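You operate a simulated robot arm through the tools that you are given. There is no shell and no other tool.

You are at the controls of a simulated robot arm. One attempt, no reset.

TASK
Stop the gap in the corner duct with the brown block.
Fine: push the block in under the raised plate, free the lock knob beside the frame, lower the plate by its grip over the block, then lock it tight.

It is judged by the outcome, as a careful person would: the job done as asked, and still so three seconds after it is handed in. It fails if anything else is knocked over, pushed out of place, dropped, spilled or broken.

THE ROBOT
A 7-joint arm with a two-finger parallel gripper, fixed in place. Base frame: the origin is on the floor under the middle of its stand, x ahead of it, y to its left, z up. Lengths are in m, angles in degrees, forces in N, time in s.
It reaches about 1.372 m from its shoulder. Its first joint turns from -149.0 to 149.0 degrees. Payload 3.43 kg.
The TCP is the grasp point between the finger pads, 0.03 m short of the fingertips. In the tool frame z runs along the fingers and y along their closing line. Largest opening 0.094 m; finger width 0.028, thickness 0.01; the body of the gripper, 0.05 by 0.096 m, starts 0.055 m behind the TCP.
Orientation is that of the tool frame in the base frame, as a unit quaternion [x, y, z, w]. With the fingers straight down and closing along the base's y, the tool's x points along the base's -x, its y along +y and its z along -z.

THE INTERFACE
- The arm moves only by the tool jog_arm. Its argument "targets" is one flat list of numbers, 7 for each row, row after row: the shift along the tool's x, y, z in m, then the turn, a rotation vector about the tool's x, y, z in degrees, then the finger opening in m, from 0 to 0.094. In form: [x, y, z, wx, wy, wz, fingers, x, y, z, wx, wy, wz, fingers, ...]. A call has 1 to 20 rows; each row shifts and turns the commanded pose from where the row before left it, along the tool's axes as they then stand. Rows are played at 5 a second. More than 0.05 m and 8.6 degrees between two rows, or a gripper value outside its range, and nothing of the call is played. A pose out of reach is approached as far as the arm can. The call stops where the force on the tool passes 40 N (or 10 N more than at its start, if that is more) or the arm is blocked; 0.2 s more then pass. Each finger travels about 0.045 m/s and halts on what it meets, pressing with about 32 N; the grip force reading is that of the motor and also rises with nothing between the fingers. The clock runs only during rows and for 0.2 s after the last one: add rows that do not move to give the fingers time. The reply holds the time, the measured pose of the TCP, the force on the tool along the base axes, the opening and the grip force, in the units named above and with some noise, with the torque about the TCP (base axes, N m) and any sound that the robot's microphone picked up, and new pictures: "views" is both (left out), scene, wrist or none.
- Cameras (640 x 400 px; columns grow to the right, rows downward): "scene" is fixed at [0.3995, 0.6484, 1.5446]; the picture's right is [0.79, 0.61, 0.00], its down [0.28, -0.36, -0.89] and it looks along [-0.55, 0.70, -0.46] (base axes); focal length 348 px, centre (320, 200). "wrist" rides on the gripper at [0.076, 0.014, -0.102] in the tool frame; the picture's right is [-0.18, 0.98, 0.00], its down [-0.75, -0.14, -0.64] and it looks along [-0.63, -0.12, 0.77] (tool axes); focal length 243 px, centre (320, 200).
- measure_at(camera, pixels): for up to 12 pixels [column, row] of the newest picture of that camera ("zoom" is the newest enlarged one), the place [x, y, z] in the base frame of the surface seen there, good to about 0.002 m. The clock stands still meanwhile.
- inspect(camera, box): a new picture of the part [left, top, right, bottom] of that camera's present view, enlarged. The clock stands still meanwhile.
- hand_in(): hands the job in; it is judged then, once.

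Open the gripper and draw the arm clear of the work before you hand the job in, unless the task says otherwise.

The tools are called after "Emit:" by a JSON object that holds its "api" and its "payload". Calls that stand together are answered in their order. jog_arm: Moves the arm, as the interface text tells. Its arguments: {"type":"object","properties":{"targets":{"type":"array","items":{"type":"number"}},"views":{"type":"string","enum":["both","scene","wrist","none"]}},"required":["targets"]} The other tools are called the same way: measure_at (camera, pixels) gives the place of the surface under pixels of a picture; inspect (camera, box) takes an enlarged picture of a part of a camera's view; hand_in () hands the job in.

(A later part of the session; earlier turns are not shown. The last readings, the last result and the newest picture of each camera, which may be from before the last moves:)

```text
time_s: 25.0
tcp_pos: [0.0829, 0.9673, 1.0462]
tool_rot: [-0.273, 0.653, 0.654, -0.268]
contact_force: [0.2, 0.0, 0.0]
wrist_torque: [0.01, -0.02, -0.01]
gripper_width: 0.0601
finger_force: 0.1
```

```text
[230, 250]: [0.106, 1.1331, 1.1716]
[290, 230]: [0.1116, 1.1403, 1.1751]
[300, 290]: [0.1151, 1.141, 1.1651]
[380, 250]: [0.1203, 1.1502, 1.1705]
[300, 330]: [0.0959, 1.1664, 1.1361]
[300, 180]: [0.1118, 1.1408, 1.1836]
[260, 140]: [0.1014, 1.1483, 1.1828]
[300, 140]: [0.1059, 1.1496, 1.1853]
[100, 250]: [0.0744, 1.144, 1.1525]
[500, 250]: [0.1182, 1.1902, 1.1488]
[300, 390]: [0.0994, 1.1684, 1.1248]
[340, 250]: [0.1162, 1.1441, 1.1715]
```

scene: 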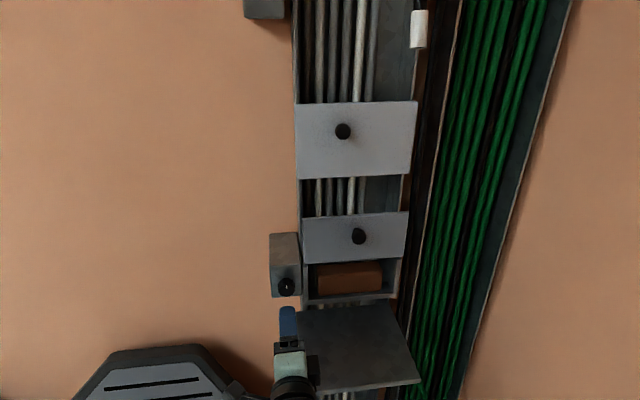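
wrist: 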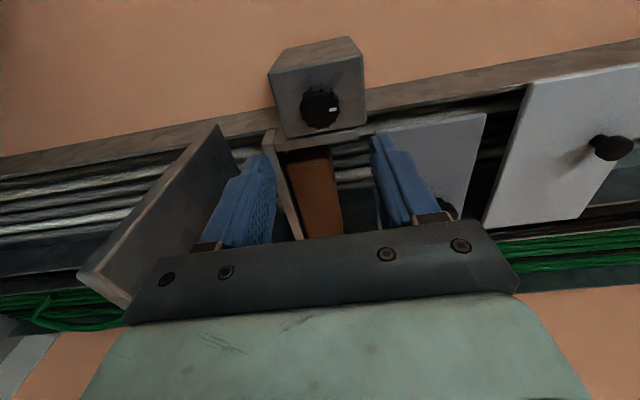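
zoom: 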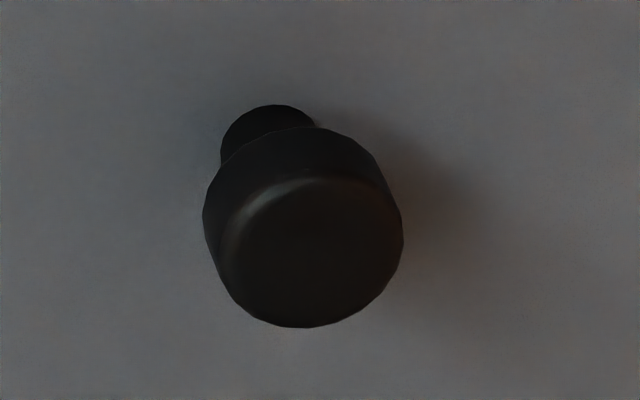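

The grip's head is centred at u=0.888, z=1.1715, face n=-0.727, ~27 mm across; plate face n=-0.756. I move in front of it and advance part way with the fingers above and below.

Emit:
{"api": "jog_arm", "payload": {"targets": [-0.0364, 0.0313, 0, 0, 0, 0, 0.06, -0.0364, 0.0313, 0, 0, 0, 0, 0.06, -0.0364, 0.0313, 0, 0, 0, 0, 0.06, -0.0364, 0.0313, 0, 0, 0, 0, 0.06, 0, 0, 0.025, 0, 0, 0, 0.06, 0, 0, 0.025, 0, 0, 0, 0.06, 0, 0, 0, 0, 0, 0, 0.06], "views": "both"}}

```text
time_s: 26.6
tcp_pos: [0.1503, 1.1051, 1.1722]
tool_rot: [-0.273, 0.653, 0.654, -0.268]
contact_force: [0.1, -1.6, 0.2]
wrist_torque: [0.01, -0.01, -0.03]
gripper_width: 0.0602
finger_force: 0.1
```

scene: 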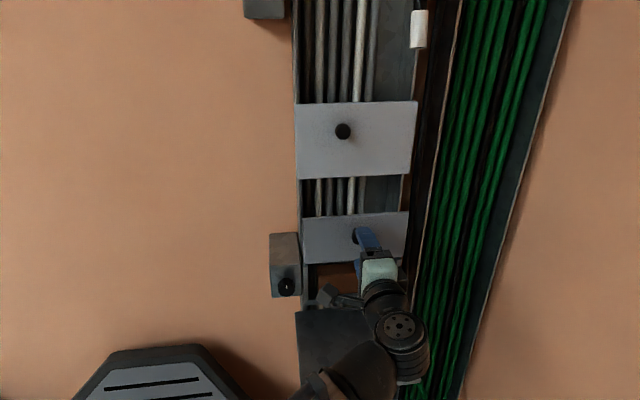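
wrist: 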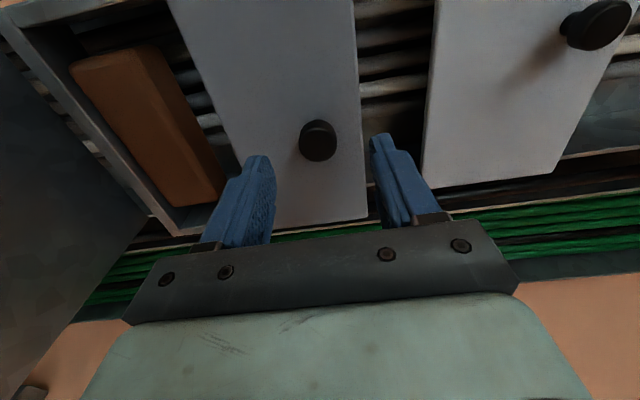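

The grip lies centred between the open fingers (wrist (317,140)). I advance 47 mm so the tips stop ~4 mm from the plate, then close.

Emit:
{"api": "jog_arm", "payload": {"targets": [0, 0, 0.012, 0, 0, 0, 0.06, 0, 0, 0.012, 0, 0, 0, 0.06, 0, 0, 0.012, 0, 0, 0, 0.06, 0, 0, 0.01, 0, 0, 0, 0.06, 0, 0, 0, 0, 0, 0, 0.03, 0, 0, 0, 0, 0, 0, 0.0, 0, 0, 0, 0, 0, 0, 0.0, 0, 0, 0, 0, 0, 0, 0.0], "views": "both"}}

```text
time_s: 28.4
tcp_pos: [0.116, 1.1387, 1.1708]
tool_rot: [-0.274, 0.653, 0.653, -0.269]
contact_force: [-1.0, -3.2, -13.1]
wrist_torque: [-0.09, -0.11, -0.12]
gripper_width: 0.0273
finger_force: 45.3
```

scene: 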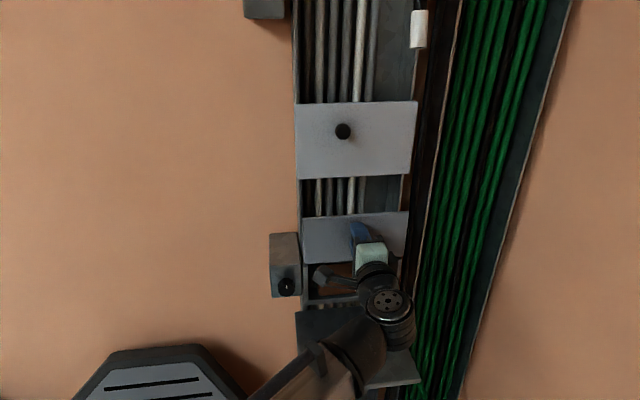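
wrist: 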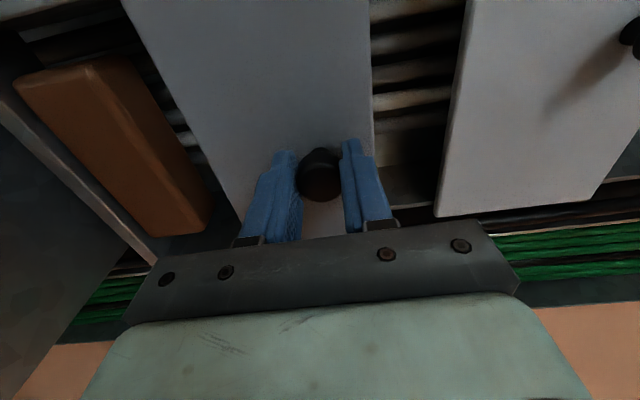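

The grip is held (27.3 mm). I lower gently by 12 mm first to see whether the plate is really free.

Emit:
{"api": "jog_arm", "payload": {"targets": [0, -0.003, 0, 0, 0, 0, 0.0, 0, -0.003, 0, 0, 0, 0, 0.0, 0, -0.003, 0, 0, 0, 0, 0.0, 0, -0.003, 0, 0, 0, 0, 0.0, 0, 0, 0, 0, 0, 0, 0.0], "views": "both"}}

```text
time_s: 29.6
tcp_pos: [0.1166, 1.1374, 1.1604]
tool_rot: [-0.273, 0.653, 0.654, -0.268]
contact_force: [-0.6, -5.2, -0.8]
wrist_torque: [0.1, 0.09, -0.22]
gripper_width: 0.0273
finger_force: 45.8
```

scene: 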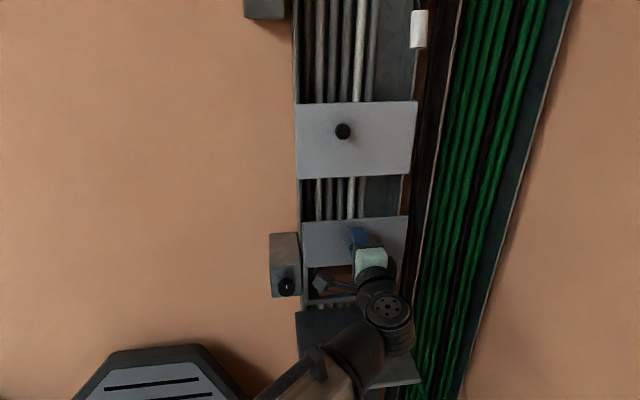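
wrist: 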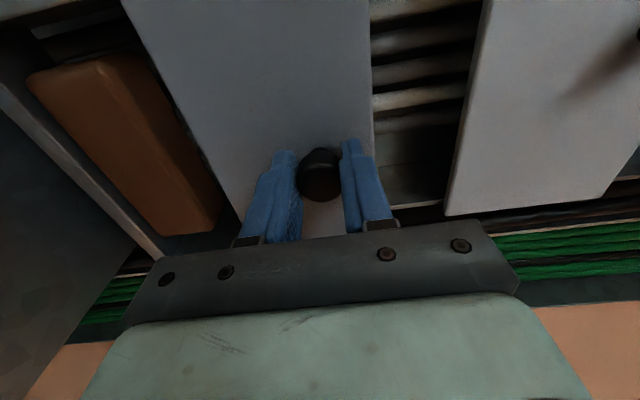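

The plate came down 11 mm with almost no force — it is free. I lower another 36 mm to just above the block's top edge.

Emit:
{"api": "jog_arm", "payload": {"targets": [0, -0.004, 0, 0, 0, 0, 0.0, 0, -0.004, 0, 0, 0, 0, 0.0, 0, -0.004, 0, 0, 0, 0, 0.0, 0, -0.004, 0, 0, 0, 0, 0.0, 0, -0.004, 0, 0, 0, 0, 0.0, 0, -0.004, 0, 0, 0, 0, 0.0, 0, -0.004, 0, 0, 0, 0, 0.0, 0, -0.004, 0, 0, 0, 0, 0.0, 0, -0.004, 0, 0, 0, 0, 0.0, 0, 0, 0, 0, 0, 0, 0.0], "views": "both"}}

Emit:
{"api": "measure_at", "payload": {"camera": "scene", "pixels": [[310, 240], [310, 270], [305, 276], [400, 240], [400, 265], [318, 280], [325, 285], [398, 280], [310, 300]]}}

```text
time_s: 31.8
tcp_pos: [0.1167, 1.1381, 1.1236]
tool_rot: [-0.274, 0.652, 0.654, -0.269]
contact_force: [-3.1, -10.6, -1.1]
wrist_torque: [0.1, 0.07, 0.05]
gripper_width: 0.0272
finger_force: 44.6
```

scene: 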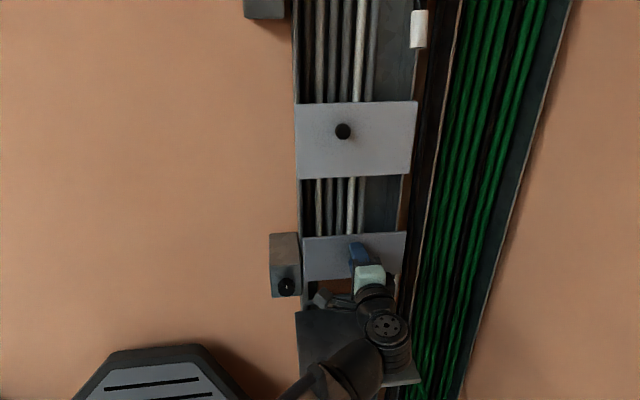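
wrist: 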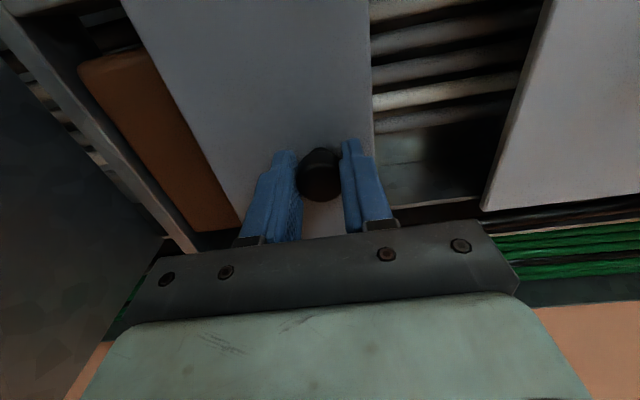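

```text
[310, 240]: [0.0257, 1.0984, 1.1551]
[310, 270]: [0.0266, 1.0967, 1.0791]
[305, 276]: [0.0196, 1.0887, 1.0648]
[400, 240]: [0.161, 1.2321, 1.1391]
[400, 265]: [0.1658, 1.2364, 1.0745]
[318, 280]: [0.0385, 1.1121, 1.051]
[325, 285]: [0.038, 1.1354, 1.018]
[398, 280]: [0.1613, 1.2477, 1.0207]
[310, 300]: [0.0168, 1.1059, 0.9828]
```

The plate's lower edge is at z≈1.052, just above the block top (1.044), and passes 18 mm in front of it. I continue down 24 mm in 3 mm steps, watching the force.

Emit:
{"api": "jog_arm", "payload": {"targets": [0.0003, -0.003, 0, 0, 0, 0, 0.0, 0, -0.003, 0, 0, 0, 0, 0.0, 0, -0.003, 0, 0, 0, 0, 0.0, 0, -0.003, 0, 0, 0, 0, 0.0, 0, -0.003, 0, 0, 0, 0, 0.0, 0, -0.003, 0, 0, 0, 0, 0.0, 0, -0.003, 0, 0, 0, 0, 0.0, 0, -0.003, 0, 0, 0, 0, 0.0, 0, 0, 0, 0, 0, 0, 0.0], "views": "both"}}

```text
time_s: 33.8
tcp_pos: [0.1167, 1.1386, 1.1009]
tool_rot: [-0.274, 0.653, 0.654, -0.267]
contact_force: [-3.0, -9.1, -1.2]
wrist_torque: [0.08, 0.0, -0.06]
gripper_width: 0.0274
finger_force: 45.0
```

scene: 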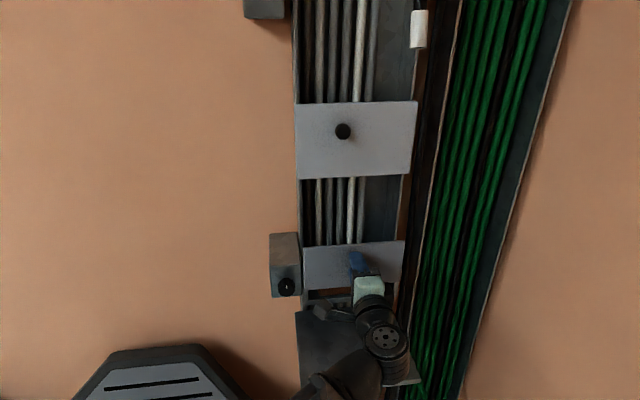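
wrist: 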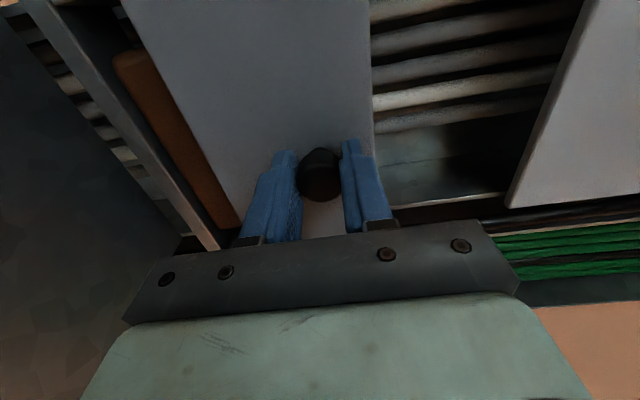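

No contact so far (z force ~1 N) and the block is being covered as intended. I keep lowering 24 mm more.

Emit:
{"api": "jog_arm", "payload": {"targets": [0.0003, -0.003, 0, 0, 0, 0, 0.0, 0, -0.003, 0, 0, 0, 0, 0.0, 0, -0.003, 0, 0, 0, 0, 0.0, 0, -0.003, 0, 0, 0, 0, 0.0, 0, -0.003, 0, 0, 0, 0, 0.0, 0, -0.003, 0, 0, 0, 0, 0.0, 0, -0.003, 0, 0, 0, 0, 0.0, 0, -0.003, 0, 0, 0, 0, 0.0, 0, 0, 0, 0, 0, 0, 0.0], "views": "both"}}

Emit:
{"api": "inspect", "payload": {"camera": "scene", "box": [280, 220, 420, 320]}}

```text
time_s: 35.8
tcp_pos: [0.1171, 1.1383, 1.0766]
tool_rot: [-0.273, 0.653, 0.653, -0.269]
contact_force: [-6.5, -3.7, -0.4]
wrist_torque: [0.13, 0.07, 0.13]
gripper_width: 0.0276
finger_force: 45.1
```

scene: 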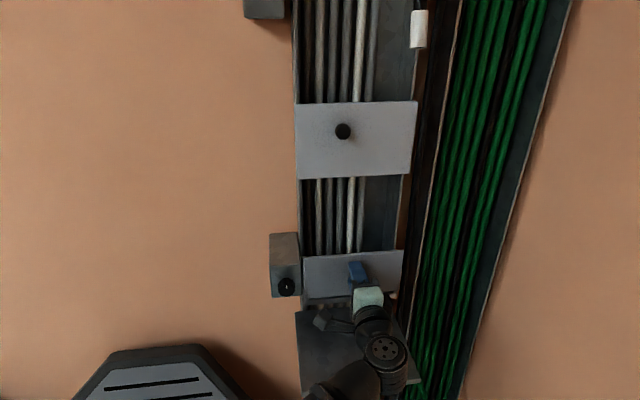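
wrist: 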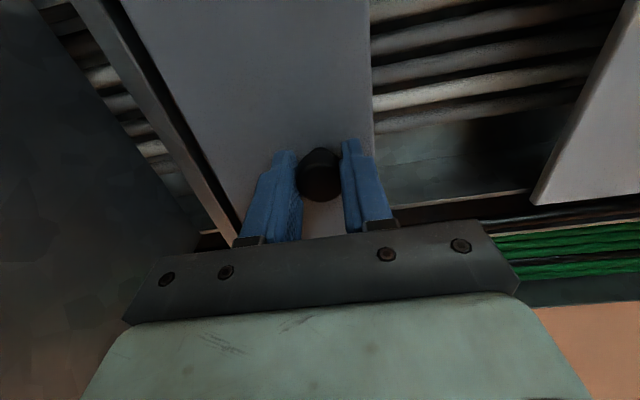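

```text
4.00 times, centred on (350, 270) of scene
```

zoom: 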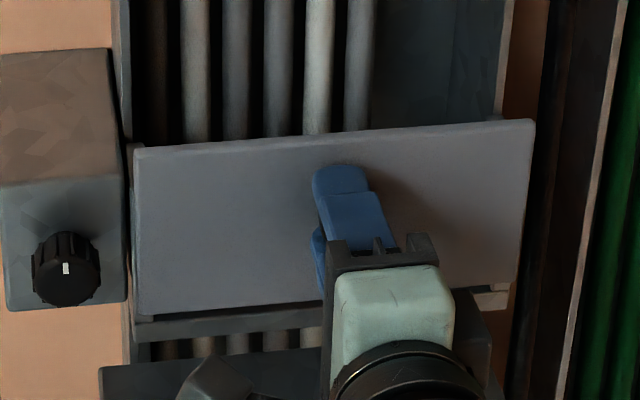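

The plate now nearly covers the opening, with a thin dark gap above the sill at zoom (190,316). I measure its lower edge against the sill.

Emit:
{"api": "measure_at", "payload": {"camera": "zoom", "pixels": [[160, 308], [220, 305], [300, 298], [500, 280], [160, 325], [300, 315], [150, 160], [500, 130], [490, 300], [135, 150], [170, 317], [130, 325]]}}

```text
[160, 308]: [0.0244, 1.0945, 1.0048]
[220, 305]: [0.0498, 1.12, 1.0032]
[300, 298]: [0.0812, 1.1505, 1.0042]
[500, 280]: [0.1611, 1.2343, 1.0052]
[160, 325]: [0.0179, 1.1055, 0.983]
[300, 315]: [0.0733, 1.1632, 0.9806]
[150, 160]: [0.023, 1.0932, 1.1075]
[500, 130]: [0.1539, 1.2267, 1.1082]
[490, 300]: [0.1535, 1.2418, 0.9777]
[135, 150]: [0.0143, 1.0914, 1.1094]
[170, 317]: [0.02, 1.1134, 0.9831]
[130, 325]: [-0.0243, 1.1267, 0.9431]
```

The plate's lower edge is at z≈1.003, sill top 0.985. I keep lowering in 2 mm steps until it seats or the force rises.

Emit:
{"api": "jog_arm", "payload": {"targets": [0, -0.002, 0, 0, 0, 0, 0.0, 0, -0.002, 0, 0, 0, 0, 0.0, 0, -0.002, 0, 0, 0, 0, 0.0, 0, -0.002, 0, 0, 0, 0, 0.0, 0, -0.002, 0, 0, 0, 0, 0.0, 0, -0.002, 0, 0, 0, 0, 0.0, 0, -0.002, 0, 0, 0, 0, 0.0, 0, 0, 0, 0, 0, 0, 0.0], "views": "both"}}

Emit:
{"api": "inspect", "payload": {"camera": "scene", "box": [280, 220, 420, 320]}}

```text
time_s: 37.6
tcp_pos: [0.1166, 1.1386, 1.0618]
tool_rot: [-0.273, 0.652, 0.654, -0.269]
contact_force: [-5.6, -3.3, -1.1]
wrist_torque: [0.03, 0.03, -0.09]
gripper_width: 0.0276
finger_force: 44.9
```

scene: 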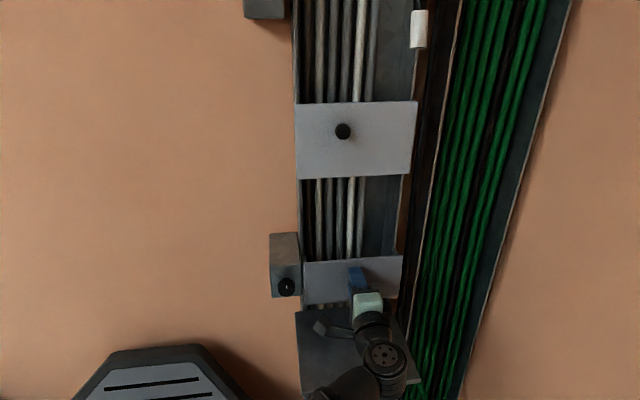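
wrist: 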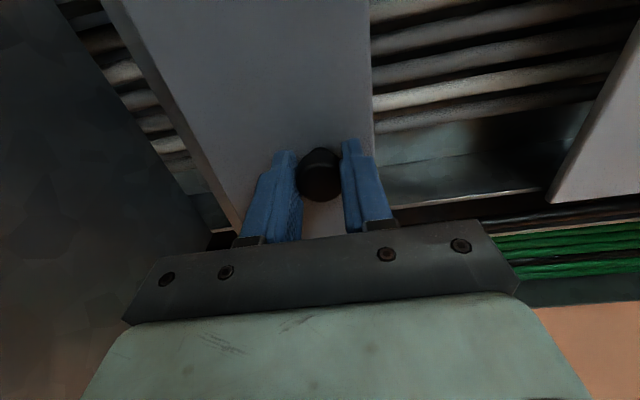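

```text
4.00 times, centred on (350, 270) of scene
```

zoom: 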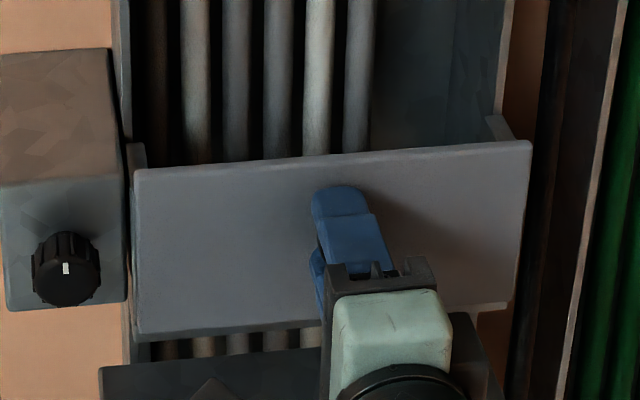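

Plate still moves freely, lower edge now near the sill top. I measure the frame posts' tops (zoom (137,150) and (497,125)) and the plate's edges to judge the seated height.

Emit:
{"api": "measure_at", "payload": {"camera": "zoom", "pixels": [[137, 150], [137, 160], [497, 120], [502, 132], [150, 176], [500, 150], [150, 330], [220, 326], [500, 300], [300, 320], [150, 337], [480, 308]]}}

Emit:
{"api": "inspect", "payload": {"camera": "scene", "box": [296, 284, 360, 324]}}

```text
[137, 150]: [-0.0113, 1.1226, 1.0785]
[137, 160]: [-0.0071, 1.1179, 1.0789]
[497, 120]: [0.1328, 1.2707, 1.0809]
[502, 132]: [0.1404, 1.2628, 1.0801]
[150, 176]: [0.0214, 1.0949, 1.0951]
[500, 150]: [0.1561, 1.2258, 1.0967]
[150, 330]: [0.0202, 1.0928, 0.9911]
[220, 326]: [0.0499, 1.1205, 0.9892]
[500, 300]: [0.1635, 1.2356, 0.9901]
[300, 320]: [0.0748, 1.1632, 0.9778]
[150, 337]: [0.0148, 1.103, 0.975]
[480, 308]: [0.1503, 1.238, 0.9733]
```

```text
10.00 times, centred on (328, 304) of scene
```

zoom: 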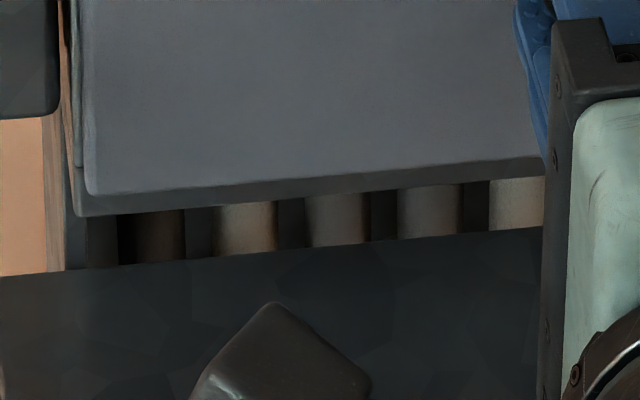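

The frame spans z≈0.973–1.080 and the plate is now 0.989–1.096, so about 16 mm remain. I lower on in 2 mm steps, expecting a stop.

Emit:
{"api": "jog_arm", "payload": {"targets": [0, -0.002, 0, 0, 0, 0, 0.0, 0, -0.002, 0, 0, 0, 0, 0.0, 0, -0.002, 0, 0, 0, 0, 0.0, 0, -0.002, 0, 0, 0, 0, 0.0, 0, -0.002, 0, 0, 0, 0, 0.0, 0, 0, 0, 0, 0, 0, 0.0], "views": "both"}}

Emit:
{"api": "inspect", "payload": {"camera": "scene", "box": [280, 220, 420, 320]}}

```text
time_s: 39.0
tcp_pos: [0.1155, 1.1384, 1.0511]
tool_rot: [-0.273, 0.653, 0.654, -0.268]
contact_force: [-3.7, -7.7, -1.2]
wrist_torque: [0.1, 0.04, 0.2]
gripper_width: 0.0278
finger_force: 45.2
```

scene: 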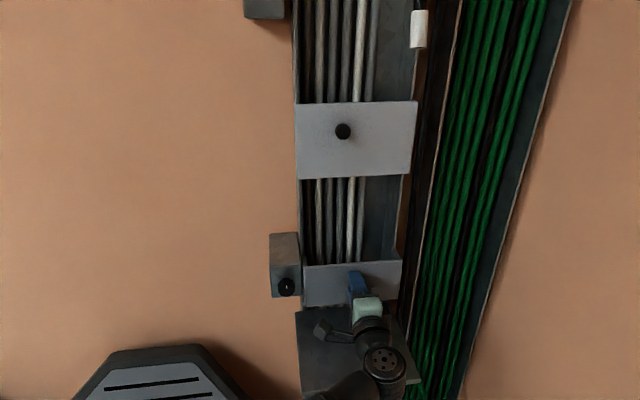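
wrist: 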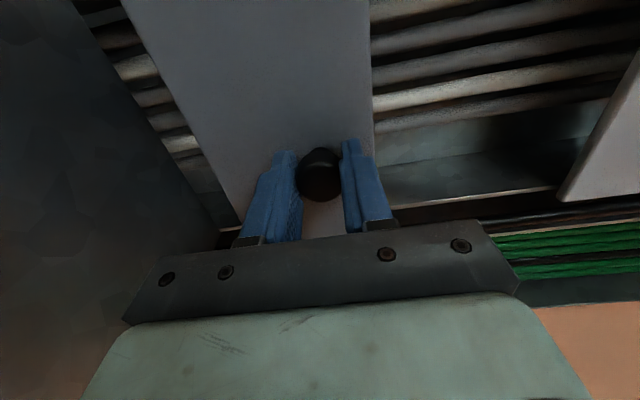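

```text
4.00 times, centred on (350, 270) of scene
```

zoom: 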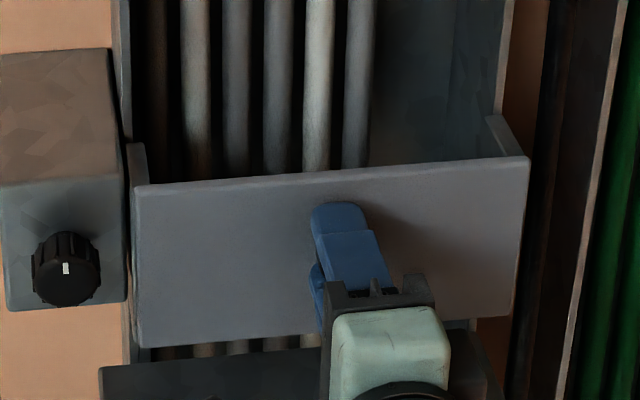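

Still no resistance (z force ~1 N); the lower edge is now at about the sill front's mid-height. I continue slowly another 9 mm.

Emit:
{"api": "jog_arm", "payload": {"targets": [0, -0.0015, 0, 0, 0, 0, 0.0, 0, -0.0015, 0, 0, 0, 0, 0.0, 0, -0.0015, 0, 0, 0, 0, 0.0, 0, -0.0015, 0, 0, 0, 0, 0.0, 0, 0, 0, 0, 0, 0, 0.0], "views": "both"}}

Emit:
{"api": "inspect", "payload": {"camera": "scene", "box": [280, 220, 420, 320]}}

Emit:
{"api": "measure_at", "payload": {"camera": "zoom", "pixels": [[150, 345], [220, 342], [300, 336], [500, 315], [150, 192], [300, 182], [500, 167], [137, 160], [502, 135]]}}

```text
time_s: 40.2
tcp_pos: [0.1169, 1.1383, 1.0483]
tool_rot: [-0.272, 0.651, 0.656, -0.268]
contact_force: [-6.9, 4.6, 31.8]
wrist_torque: [0.29, 0.04, 0.46]
gripper_width: 0.0273
finger_force: 45.0
```

scene: 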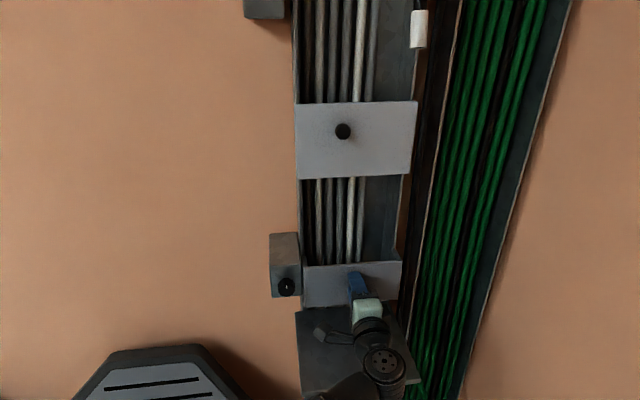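
wrist: 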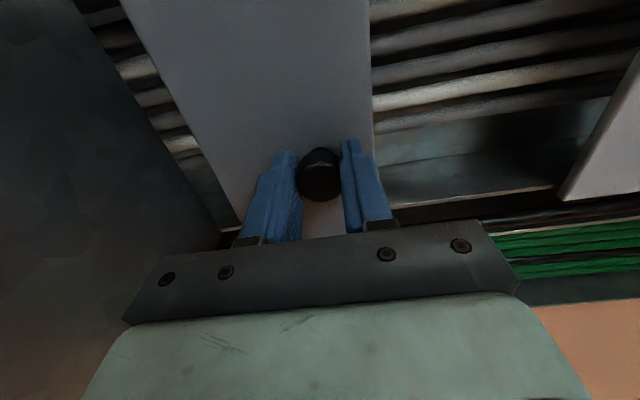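

```text
4.00 times, centred on (350, 270) of scene
```

zoom: 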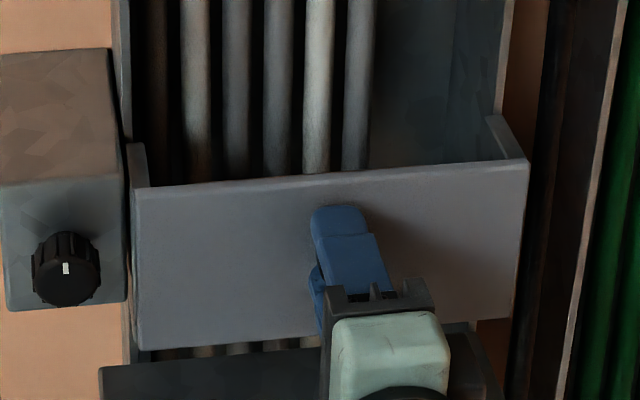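

```text
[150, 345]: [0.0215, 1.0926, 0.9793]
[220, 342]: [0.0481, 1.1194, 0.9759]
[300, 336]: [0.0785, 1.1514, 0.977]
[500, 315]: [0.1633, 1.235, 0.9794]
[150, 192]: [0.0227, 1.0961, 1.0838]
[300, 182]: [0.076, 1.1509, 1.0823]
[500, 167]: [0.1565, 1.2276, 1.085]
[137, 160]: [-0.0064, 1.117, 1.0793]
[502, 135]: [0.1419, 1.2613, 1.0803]
```

A firm stop is reached: +32 N in z, plate lower edge ≈0.976 and top level with the posts (~1.083). I ease off the pressing by 2 mm, then open the fingers and back straight out.

Emit:
{"api": "jog_arm", "payload": {"targets": [0, 0.001, 0, 0, 0, 0, 0.0, 0, 0.001, 0, 0, 0, 0, 0.0, 0, 0, 0, 0, 0, 0, 0.0], "views": "none"}}

```text
time_s: 41.0
tcp_pos: [0.1165, 1.1387, 1.0487]
tool_rot: [-0.273, 0.652, 0.655, -0.268]
contact_force: [-6.8, 8.0, 27.7]
wrist_torque: [0.22, 0.18, -0.2]
gripper_width: 0.027
finger_force: 45.1
```

Still 28 N upward reaction, so I ease another 1 mm and then open.

Emit:
{"api": "jog_arm", "payload": {"targets": [0, 0.001, 0, 0, 0, 0, 0.0, 0, 0, 0, 0, 0, 0, 0.0], "views": "none"}}

```text
time_s: 41.6
tcp_pos: [0.1171, 1.1381, 1.0492]
tool_rot: [-0.273, 0.652, 0.654, -0.268]
contact_force: [-5.3, 8.3, 22.3]
wrist_torque: [0.23, 0.31, -0.24]
gripper_width: 0.0271
finger_force: 44.9
```

Reaction is falling as expected and the plate stays seated; I open the fingers and retract straight out.

Emit:
{"api": "jog_arm", "payload": {"targets": [0, 0.001, 0, 0, 0, 0, 0.01, 0, 0, 0, 0, 0, 0, 0.03, 0, 0, 0, 0, 0, 0, 0.06, 0, 0, 0, 0, 0, 0, 0.06, 0, 0, 0, 0, 0, 0, 0.06, 0, 0, -0.02, 0, 0, 0, 0.06, 0, 0, -0.03, 0, 0, 0, 0.06, 0, 0, -0.03, 0, 0, 0, 0.06, 0, 0, -0.02, 0, 0, 0, 0.06, 0, 0, 0, 0, 0, 0, 0.06], "views": "both"}}

Emit:
{"api": "measure_at", "payload": {"camera": "scene", "pixels": [[310, 302], [335, 300], [395, 298], [315, 268], [350, 266], [395, 263], [359, 275], [286, 288], [314, 258], [406, 252]]}}

```text
time_s: 43.8
tcp_pos: [0.1883, 1.0682, 1.0499]
tool_rot: [-0.273, 0.652, 0.655, -0.268]
contact_force: [-0.5, 0.2, 0.2]
wrist_torque: [0.04, 0.01, 0.02]
gripper_width: 0.06
finger_force: 0.1
```

scene: 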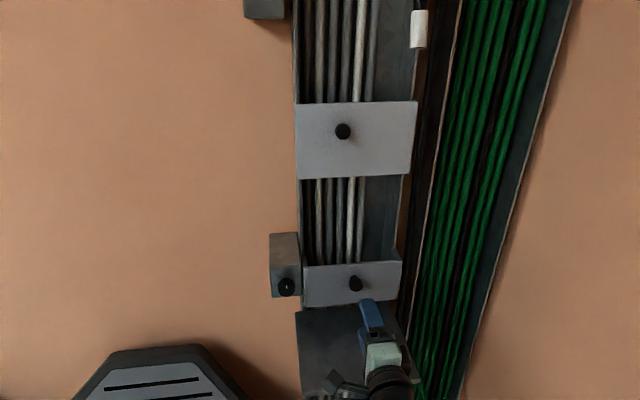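
wrist: 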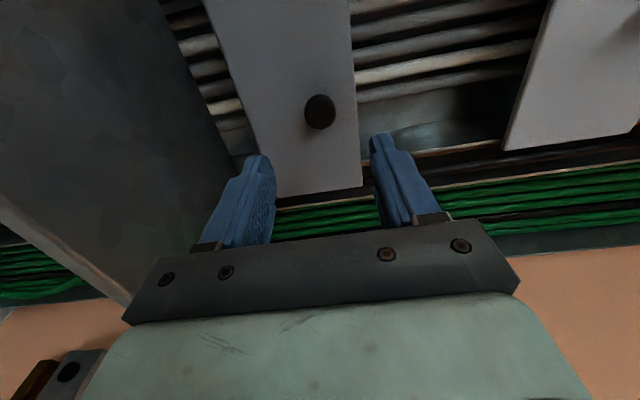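

```text
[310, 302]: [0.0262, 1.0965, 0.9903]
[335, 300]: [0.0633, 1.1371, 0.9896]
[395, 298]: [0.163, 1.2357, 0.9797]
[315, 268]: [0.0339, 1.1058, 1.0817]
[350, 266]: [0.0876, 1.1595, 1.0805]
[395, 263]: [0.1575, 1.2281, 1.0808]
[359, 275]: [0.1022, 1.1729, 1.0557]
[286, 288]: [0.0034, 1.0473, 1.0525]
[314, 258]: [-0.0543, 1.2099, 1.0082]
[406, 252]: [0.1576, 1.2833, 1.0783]
```

The plate stays seated (top ≈1.081, bottom ≈0.978) with its grip now at (355,284). I go back to the lock knob, mark up, keeping the vertical closing line.

Emit:
{"api": "jog_arm", "payload": {"targets": [0.0361, -0.0012, 0, 0, 0, 0, 0.06, 0.0361, -0.0012, 0, 0, 0, 0, 0.06, 0.0361, -0.0013, 0, 0, 0, 0, 0.06, 0.0362, -0.0013, 0, 0, 0, 0, 0.06, 0, 0, 0.03, 0, 0, 0, 0.06, 0, 0, 0.03, 0, 0, 0, 0.06, 0, 0, 0, 0, 0, 0, 0.06], "views": "both"}}

Emit:
{"api": "inspect", "payload": {"camera": "scene", "box": [260, 230, 420, 330]}}

```text
time_s: 45.4
tcp_pos: [0.0428, 1.0091, 1.0435]
tool_rot: [-0.273, 0.653, 0.654, -0.268]
contact_force: [-0.1, -0.1, -1.1]
wrist_torque: [0.0, 0.05, 0.01]
gripper_width: 0.0599
finger_force: 0.0
```

scene: 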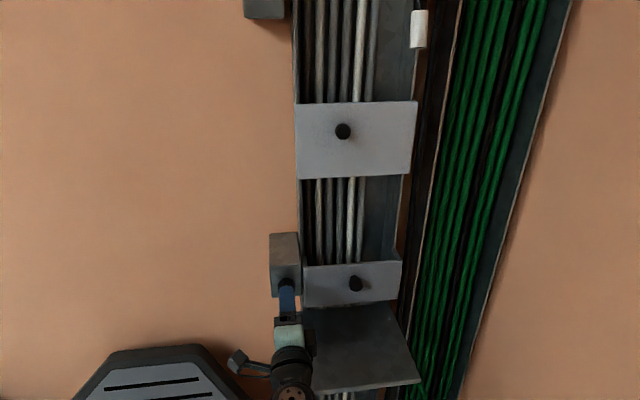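
wrist: 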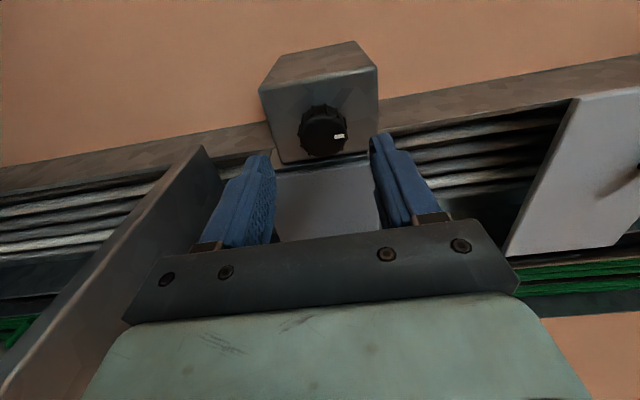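

```text
4.00 times, centred on (340, 280) of scene
```

zoom: 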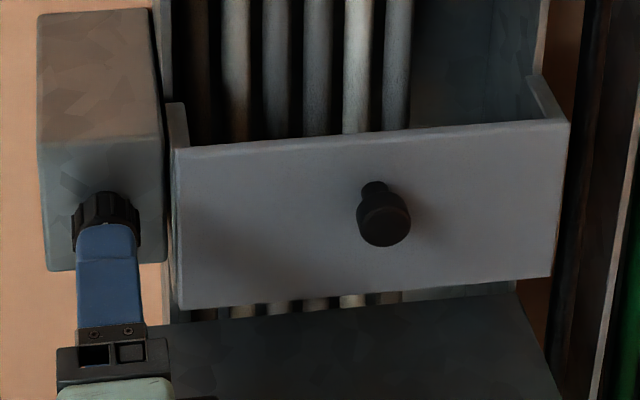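

The plate is fully down across the opening. The knob is centred between the fingers at wrist (322,130); I advance 53 mm and close on it.

Emit:
{"api": "jog_arm", "payload": {"targets": [0, 0.001, 0.013, 0, 0, 0, 0.06, 0, 0, 0.013, 0, 0, 0, 0.06, 0, 0, 0.013, 0, 0, 0, 0.06, 0, 0, 0.013, 0, 0, 0, 0.06, 0, 0, 0, 0, 0, 0, 0.03, 0, 0, 0, 0, 0, 0, 0.0, 0, 0, 0, 0, 0, 0, 0.0, 0, 0, 0, 0, 0, 0, 0.0], "views": "both"}}

Emit:
{"api": "inspect", "payload": {"camera": "wrist", "box": [264, 120, 384, 215]}}

```text
time_s: 47.2
tcp_pos: [0.0068, 1.0443, 1.0448]
tool_rot: [-0.273, 0.652, 0.654, -0.268]
contact_force: [-2.5, 4.6, 8.0]
wrist_torque: [0.05, 0.11, -0.11]
gripper_width: 0.0333
finger_force: 45.4
```

scene: 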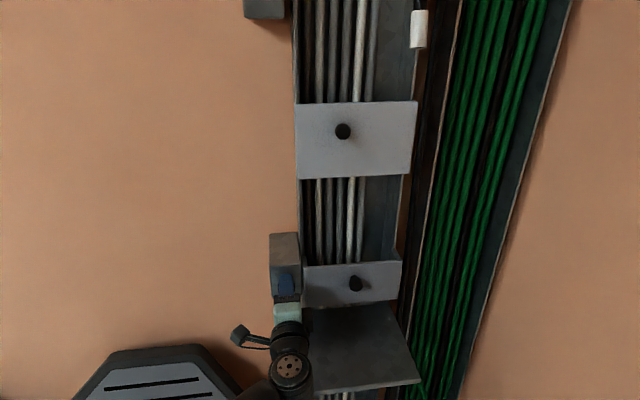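
wrist: 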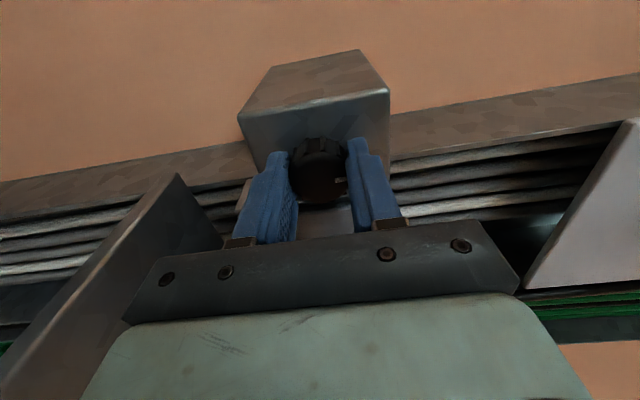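

```text
4.21 times, centred on (324, 168) of wrist
```

zoom: 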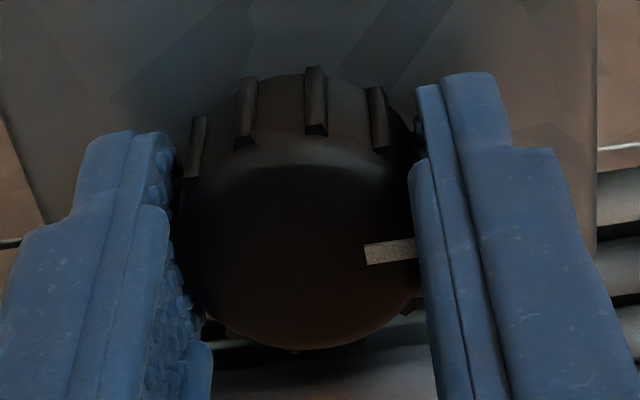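

The knob is held with its mark again pointing at the same finger, confirming it stands a quarter-turn from the start. I now turn it clockwise (positive tool z) in steps, checking loads.

Emit:
{"api": "jog_arm", "payload": {"targets": [0, 0.0003, 0, 0, 0, 5, 0.0, 0, 0, 0, 0, 0, 5, 0.0, 0, 0, 0, 0, 0, 5, 0.0, 0, 0, 0, 0, 0, 5, 0.0, 0, 0, 0, 0, 0, 0, 0.0], "views": "wrist"}}

```text
time_s: 48.4
tcp_pos: [0.0063, 1.0451, 1.0451]
tool_rot: [-0.155, 0.689, 0.599, -0.378]
contact_force: [-2.9, 8.5, 11.4]
wrist_torque: [0.29, 0.3, -0.01]
gripper_width: 0.0336
finger_force: 44.9
```

wrist: 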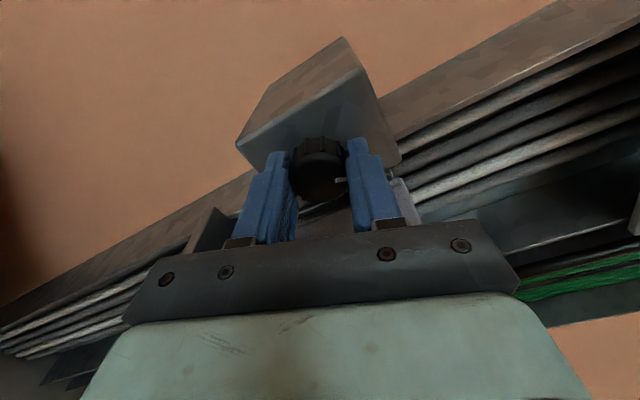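

The knob follows (mark fixed at (341,180)); side load ~14 N. I ease it along tool +y and keep turning clockwise.

Emit:
{"api": "jog_arm", "payload": {"targets": [0, 0.0005, 0.0003, 0, 0, 5, 0.0, 0, 0.0001, 0, 0, 0, 5, 0.0, 0, 0.0001, 0, 0, 0, 5, 0.0, 0, 0.0001, 0, 0, 0, 5, 0.0, 0, 0, 0, 0, 0, 0, 0.0], "views": "wrist"}}

```text
time_s: 49.6
tcp_pos: [0.0069, 1.0455, 1.0449]
tool_rot: [-0.034, 0.707, 0.523, -0.476]
contact_force: [1.3, -2.0, -1.8]
wrist_torque: [0.66, 0.68, 0.45]
gripper_width: 0.0337
finger_force: 45.6
```

wrist: 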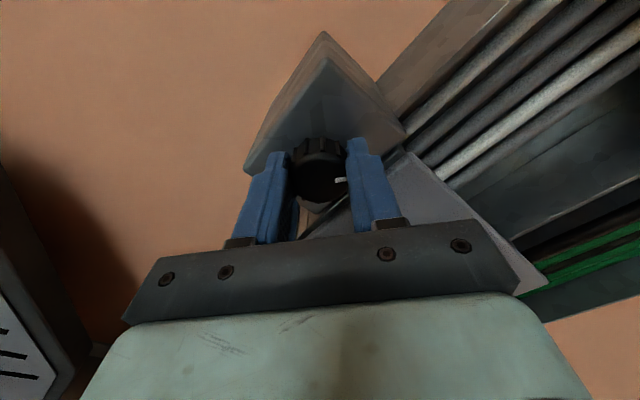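

At ~50° left; forces are ~3 N and axis torque ~0. I continue clockwise.

Emit:
{"api": "jog_arm", "payload": {"targets": [0, 0, 0, 0, 0, 5, 0.0, 0, 0, 0, 0, 0, 5, 0.0, 0, 0, 0, 0, 0, 5, 0.0, 0, 0, 0, 0, 0, 5, 0.0, 0, 0, 0, 0, 0, 0, 0.0], "views": "wrist"}}

```text
time_s: 50.8
tcp_pos: [0.0074, 1.0455, 1.0461]
tool_rot: [0.09, 0.702, 0.432, -0.559]
contact_force: [1.1, -8.2, -4.8]
wrist_torque: [-0.03, -0.08, 0.1]
gripper_width: 0.0337
finger_force: 44.7
```

wrist: 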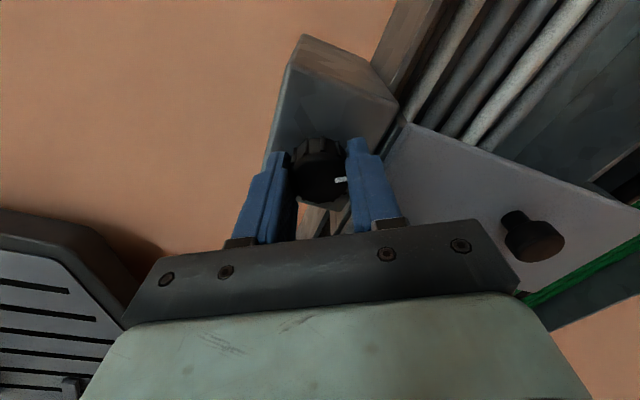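

At ~30° with ~10 N load. I relieve it and turn on toward the start position and beyond, watching for the tight stop.

Emit:
{"api": "jog_arm", "payload": {"targets": [0, -0.0003, -0.0003, 0, 0, 5, 0.0, 0, 0, 0, 0, 0, 5, 0.0, 0, 0, 0, 0, 0, 5, 0.0, 0, 0, 0, 0, 0, 5, 0.0, 0, 0, 0, 0, 0, 0, 0.0], "views": "wrist"}}

Emit:
{"api": "inspect", "payload": {"camera": "wrist", "box": [264, 120, 424, 235]}}

```text
time_s: 52.0
tcp_pos: [0.0057, 1.046, 1.0439]
tool_rot: [0.211, 0.675, 0.328, -0.626]
contact_force: [-2.7, 0.8, -0.9]
wrist_torque: [-0.02, -0.06, 0.1]
gripper_width: 0.0337
finger_force: 44.8
```

wrist: 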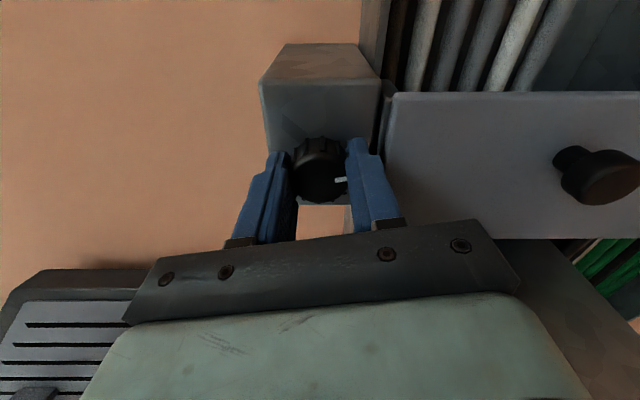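

```text
3.48 times, centred on (344, 178) of wrist
```

zoom: 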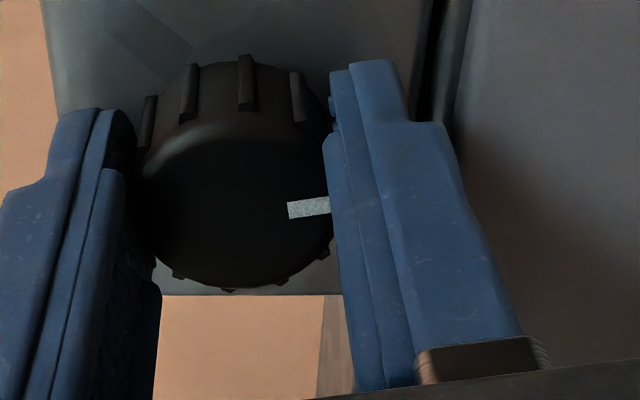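

At ~10° from the start position, loads near zero. I continue clockwise past 0° to drive it home, watching for the stop torque.

Emit:
{"api": "jog_arm", "payload": {"targets": [0, 0, 0, 0, 0, 5, 0.0, 0, 0, 0, 0, 0, 5, 0.0, 0, 0, 0, 0, 0, 4, 0.0, 0, 0, 0, 0, 0, 0, 0.0], "views": "wrist"}}

Emit:
{"api": "inspect", "payload": {"camera": "wrist", "box": [264, 120, 424, 235]}}

```text
time_s: 53.0
tcp_pos: [0.0063, 1.0466, 1.0452]
tool_rot: [-0.292, -0.644, -0.25, 0.661]
contact_force: [-2.6, 7.6, 2.2]
wrist_torque: [0.41, -0.96, -0.11]
gripper_width: 0.0339
finger_force: 45.3
```

wrist: 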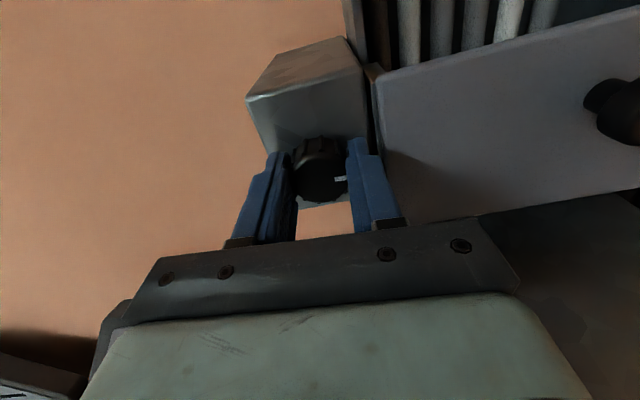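

```text
3.48 times, centred on (344, 178) of wrist
```

zoom: 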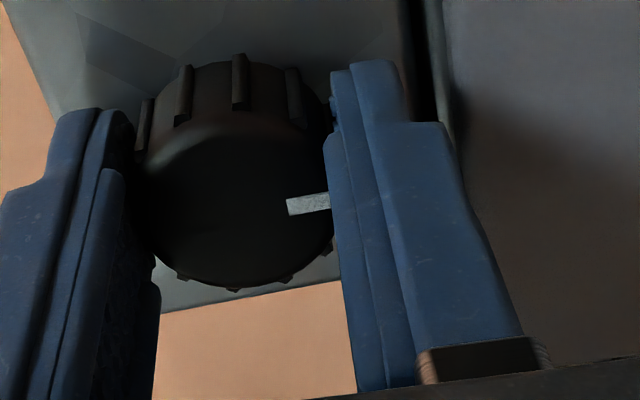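

Axis torque has risen to about 1.0 N m with the mark back at 3 o'clock: the clockwise stop. I press a few degrees more to be sure it is tight.

Emit:
{"api": "jog_arm", "payload": {"targets": [0, 0, 0, 0, 0, 4, 0.0, 0, 0, 0, 0, 0, 4, 0.0, 0, 0, 0, 0, 0, 0, 0.0, 0, 0, 0, 0, 0, 0, 0.0], "views": "wrist"}}

Emit:
{"api": "inspect", "payload": {"camera": "wrist", "box": [264, 120, 424, 235]}}

```text
time_s: 54.0
tcp_pos: [0.0077, 1.0459, 1.0442]
tool_rot: [-0.335, -0.623, -0.203, 0.677]
contact_force: [2.9, 4.7, 0.8]
wrist_torque: [0.38, -0.49, 0.5]
gripper_width: 0.034
finger_force: 45.4
```

wrist: 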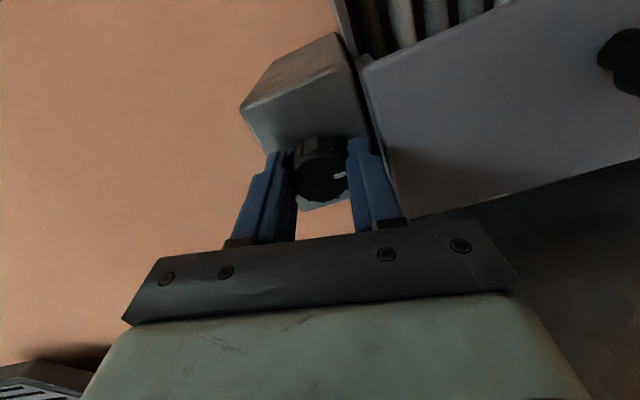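

```text
3.48 times, centred on (344, 178) of wrist
```

zoom: 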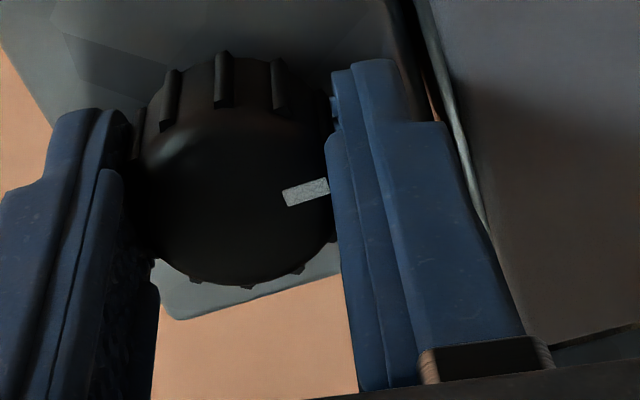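

The pads slipped on the knob while it stayed put — it is hard against its clockwise stop. I open only slightly (40 mm, to keep clear of the plate edge), back out along the axis, then draw away.

Emit:
{"api": "jog_arm", "payload": {"targets": [0, 0, 0, 0, 0, 0, 0.04, 0, 0, 0, 0, 0, 0, 0.04, 0, 0, 0, 0, 0, 0, 0.04, 0, 0, -0.01, 0, 0, 0, 0.04, 0, 0, -0.02, 0, 0, 0, 0.04, 0, 0, -0.03, 0, 0, 0, 0.06, 0, 0, -0.03, 0, 0, 0, 0.06, 0, 0, -0.03, 0, 0, 0, 0.06, 0, 0, 0, 0, 0, 0, 0.06], "views": "both"}}

Emit:
{"api": "inspect", "payload": {"camera": "scene", "box": [260, 230, 420, 330]}}

Emit:
{"api": "inspect", "payload": {"camera": "wrist", "box": [240, 0, 560, 200]}}

```text
time_s: 56.0
tcp_pos: [0.0919, 0.9602, 1.0445]
tool_rot: [-0.336, -0.623, -0.203, 0.677]
contact_force: [-0.2, 0.5, 1.2]
wrist_torque: [0.01, -0.01, 0.01]
gripper_width: 0.06
finger_force: 0.1
```

scene: 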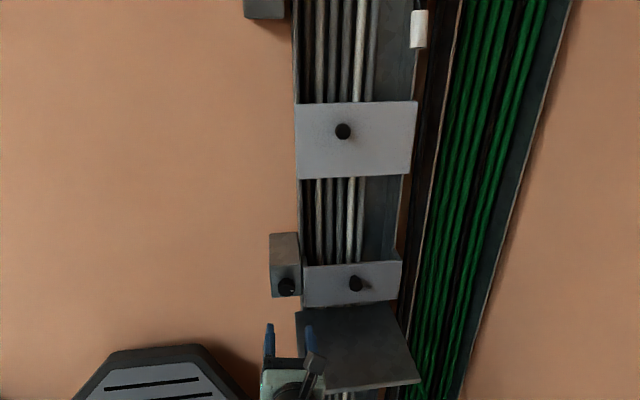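
wrist: 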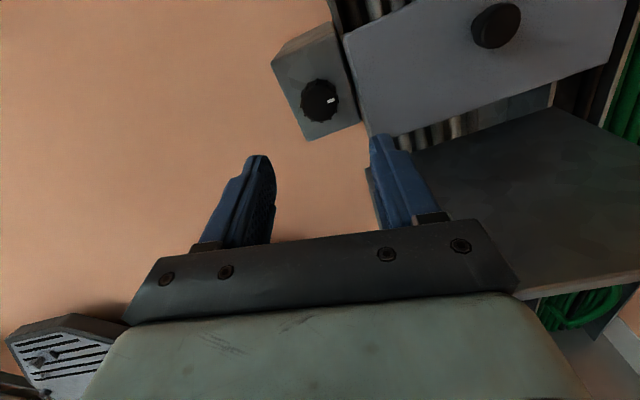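

```text
4.00 times, centred on (340, 280) of scene
```

zoom: 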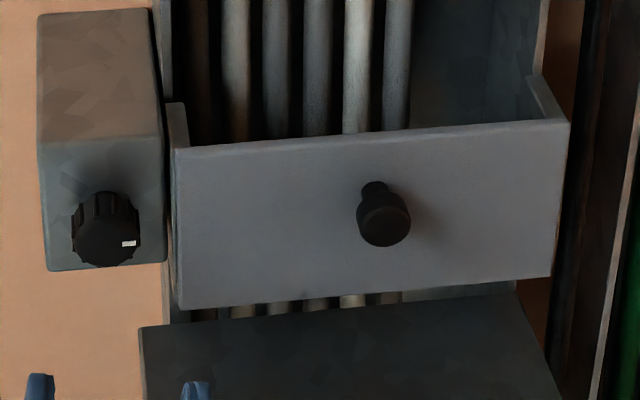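

```text
2.00 times, centred on (400, 100) of wrist
```

zoom: 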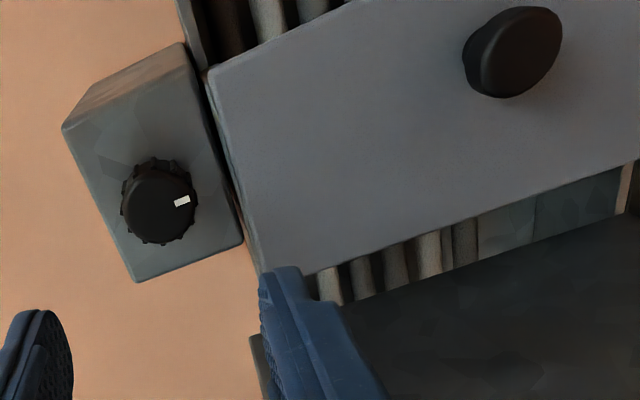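

The knob's mark is back at 3 o'clock, plate seated and locked. Before handing in, I straighten the wrist and rise above the plate so the wrist camera can look down behind it and confirm the block is still in place.

Emit:
{"api": "jog_arm", "payload": {"targets": [0, 0, -0.01, 0, 0, -5.8, 0.06, 0, 0, 0, 0, 0, -5.8, 0.06, 0.04, 0, 0, 0, 0, 0, 0.06, 0.04, 0, 0, 0, 0, 0, 0.05, 0.04, 0.02, 0, 0, 0, 0, 0.04, 0.04, 0.02, 0, 0, 0, 0, 0.02, 0.04, 0.02, 0, 0, 0, 0, 0.0, 0, 0.04, 0, 0, 0, 0, 0.0, 0, 0.04, 0, 0, 0, 0, 0.0, 0, 0, 0.03, 0, 0, 0, 0.0, 0, 0, 0.03, 0, 0, 0, 0.0, 0, 0, 0, 0, 0, 0, 0.0], "views": "both"}}

```text
time_s: 58.6
tcp_pos: [0.1543, 1.0935, 1.2452]
tool_rot: [0.27, 0.654, 0.27, -0.653]
contact_force: [0.7, -0.1, -0.8]
wrist_torque: [0.01, 0.01, 0.0]
gripper_width: 0.0001
finger_force: 32.0
```

scene: 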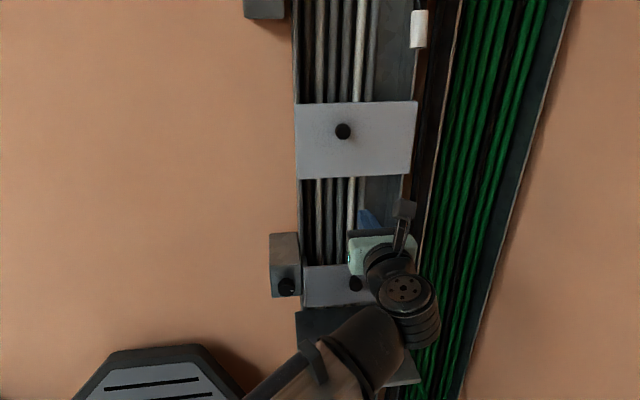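
wrist: 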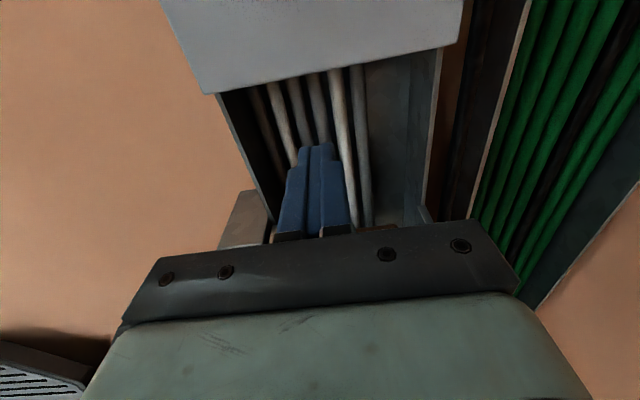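

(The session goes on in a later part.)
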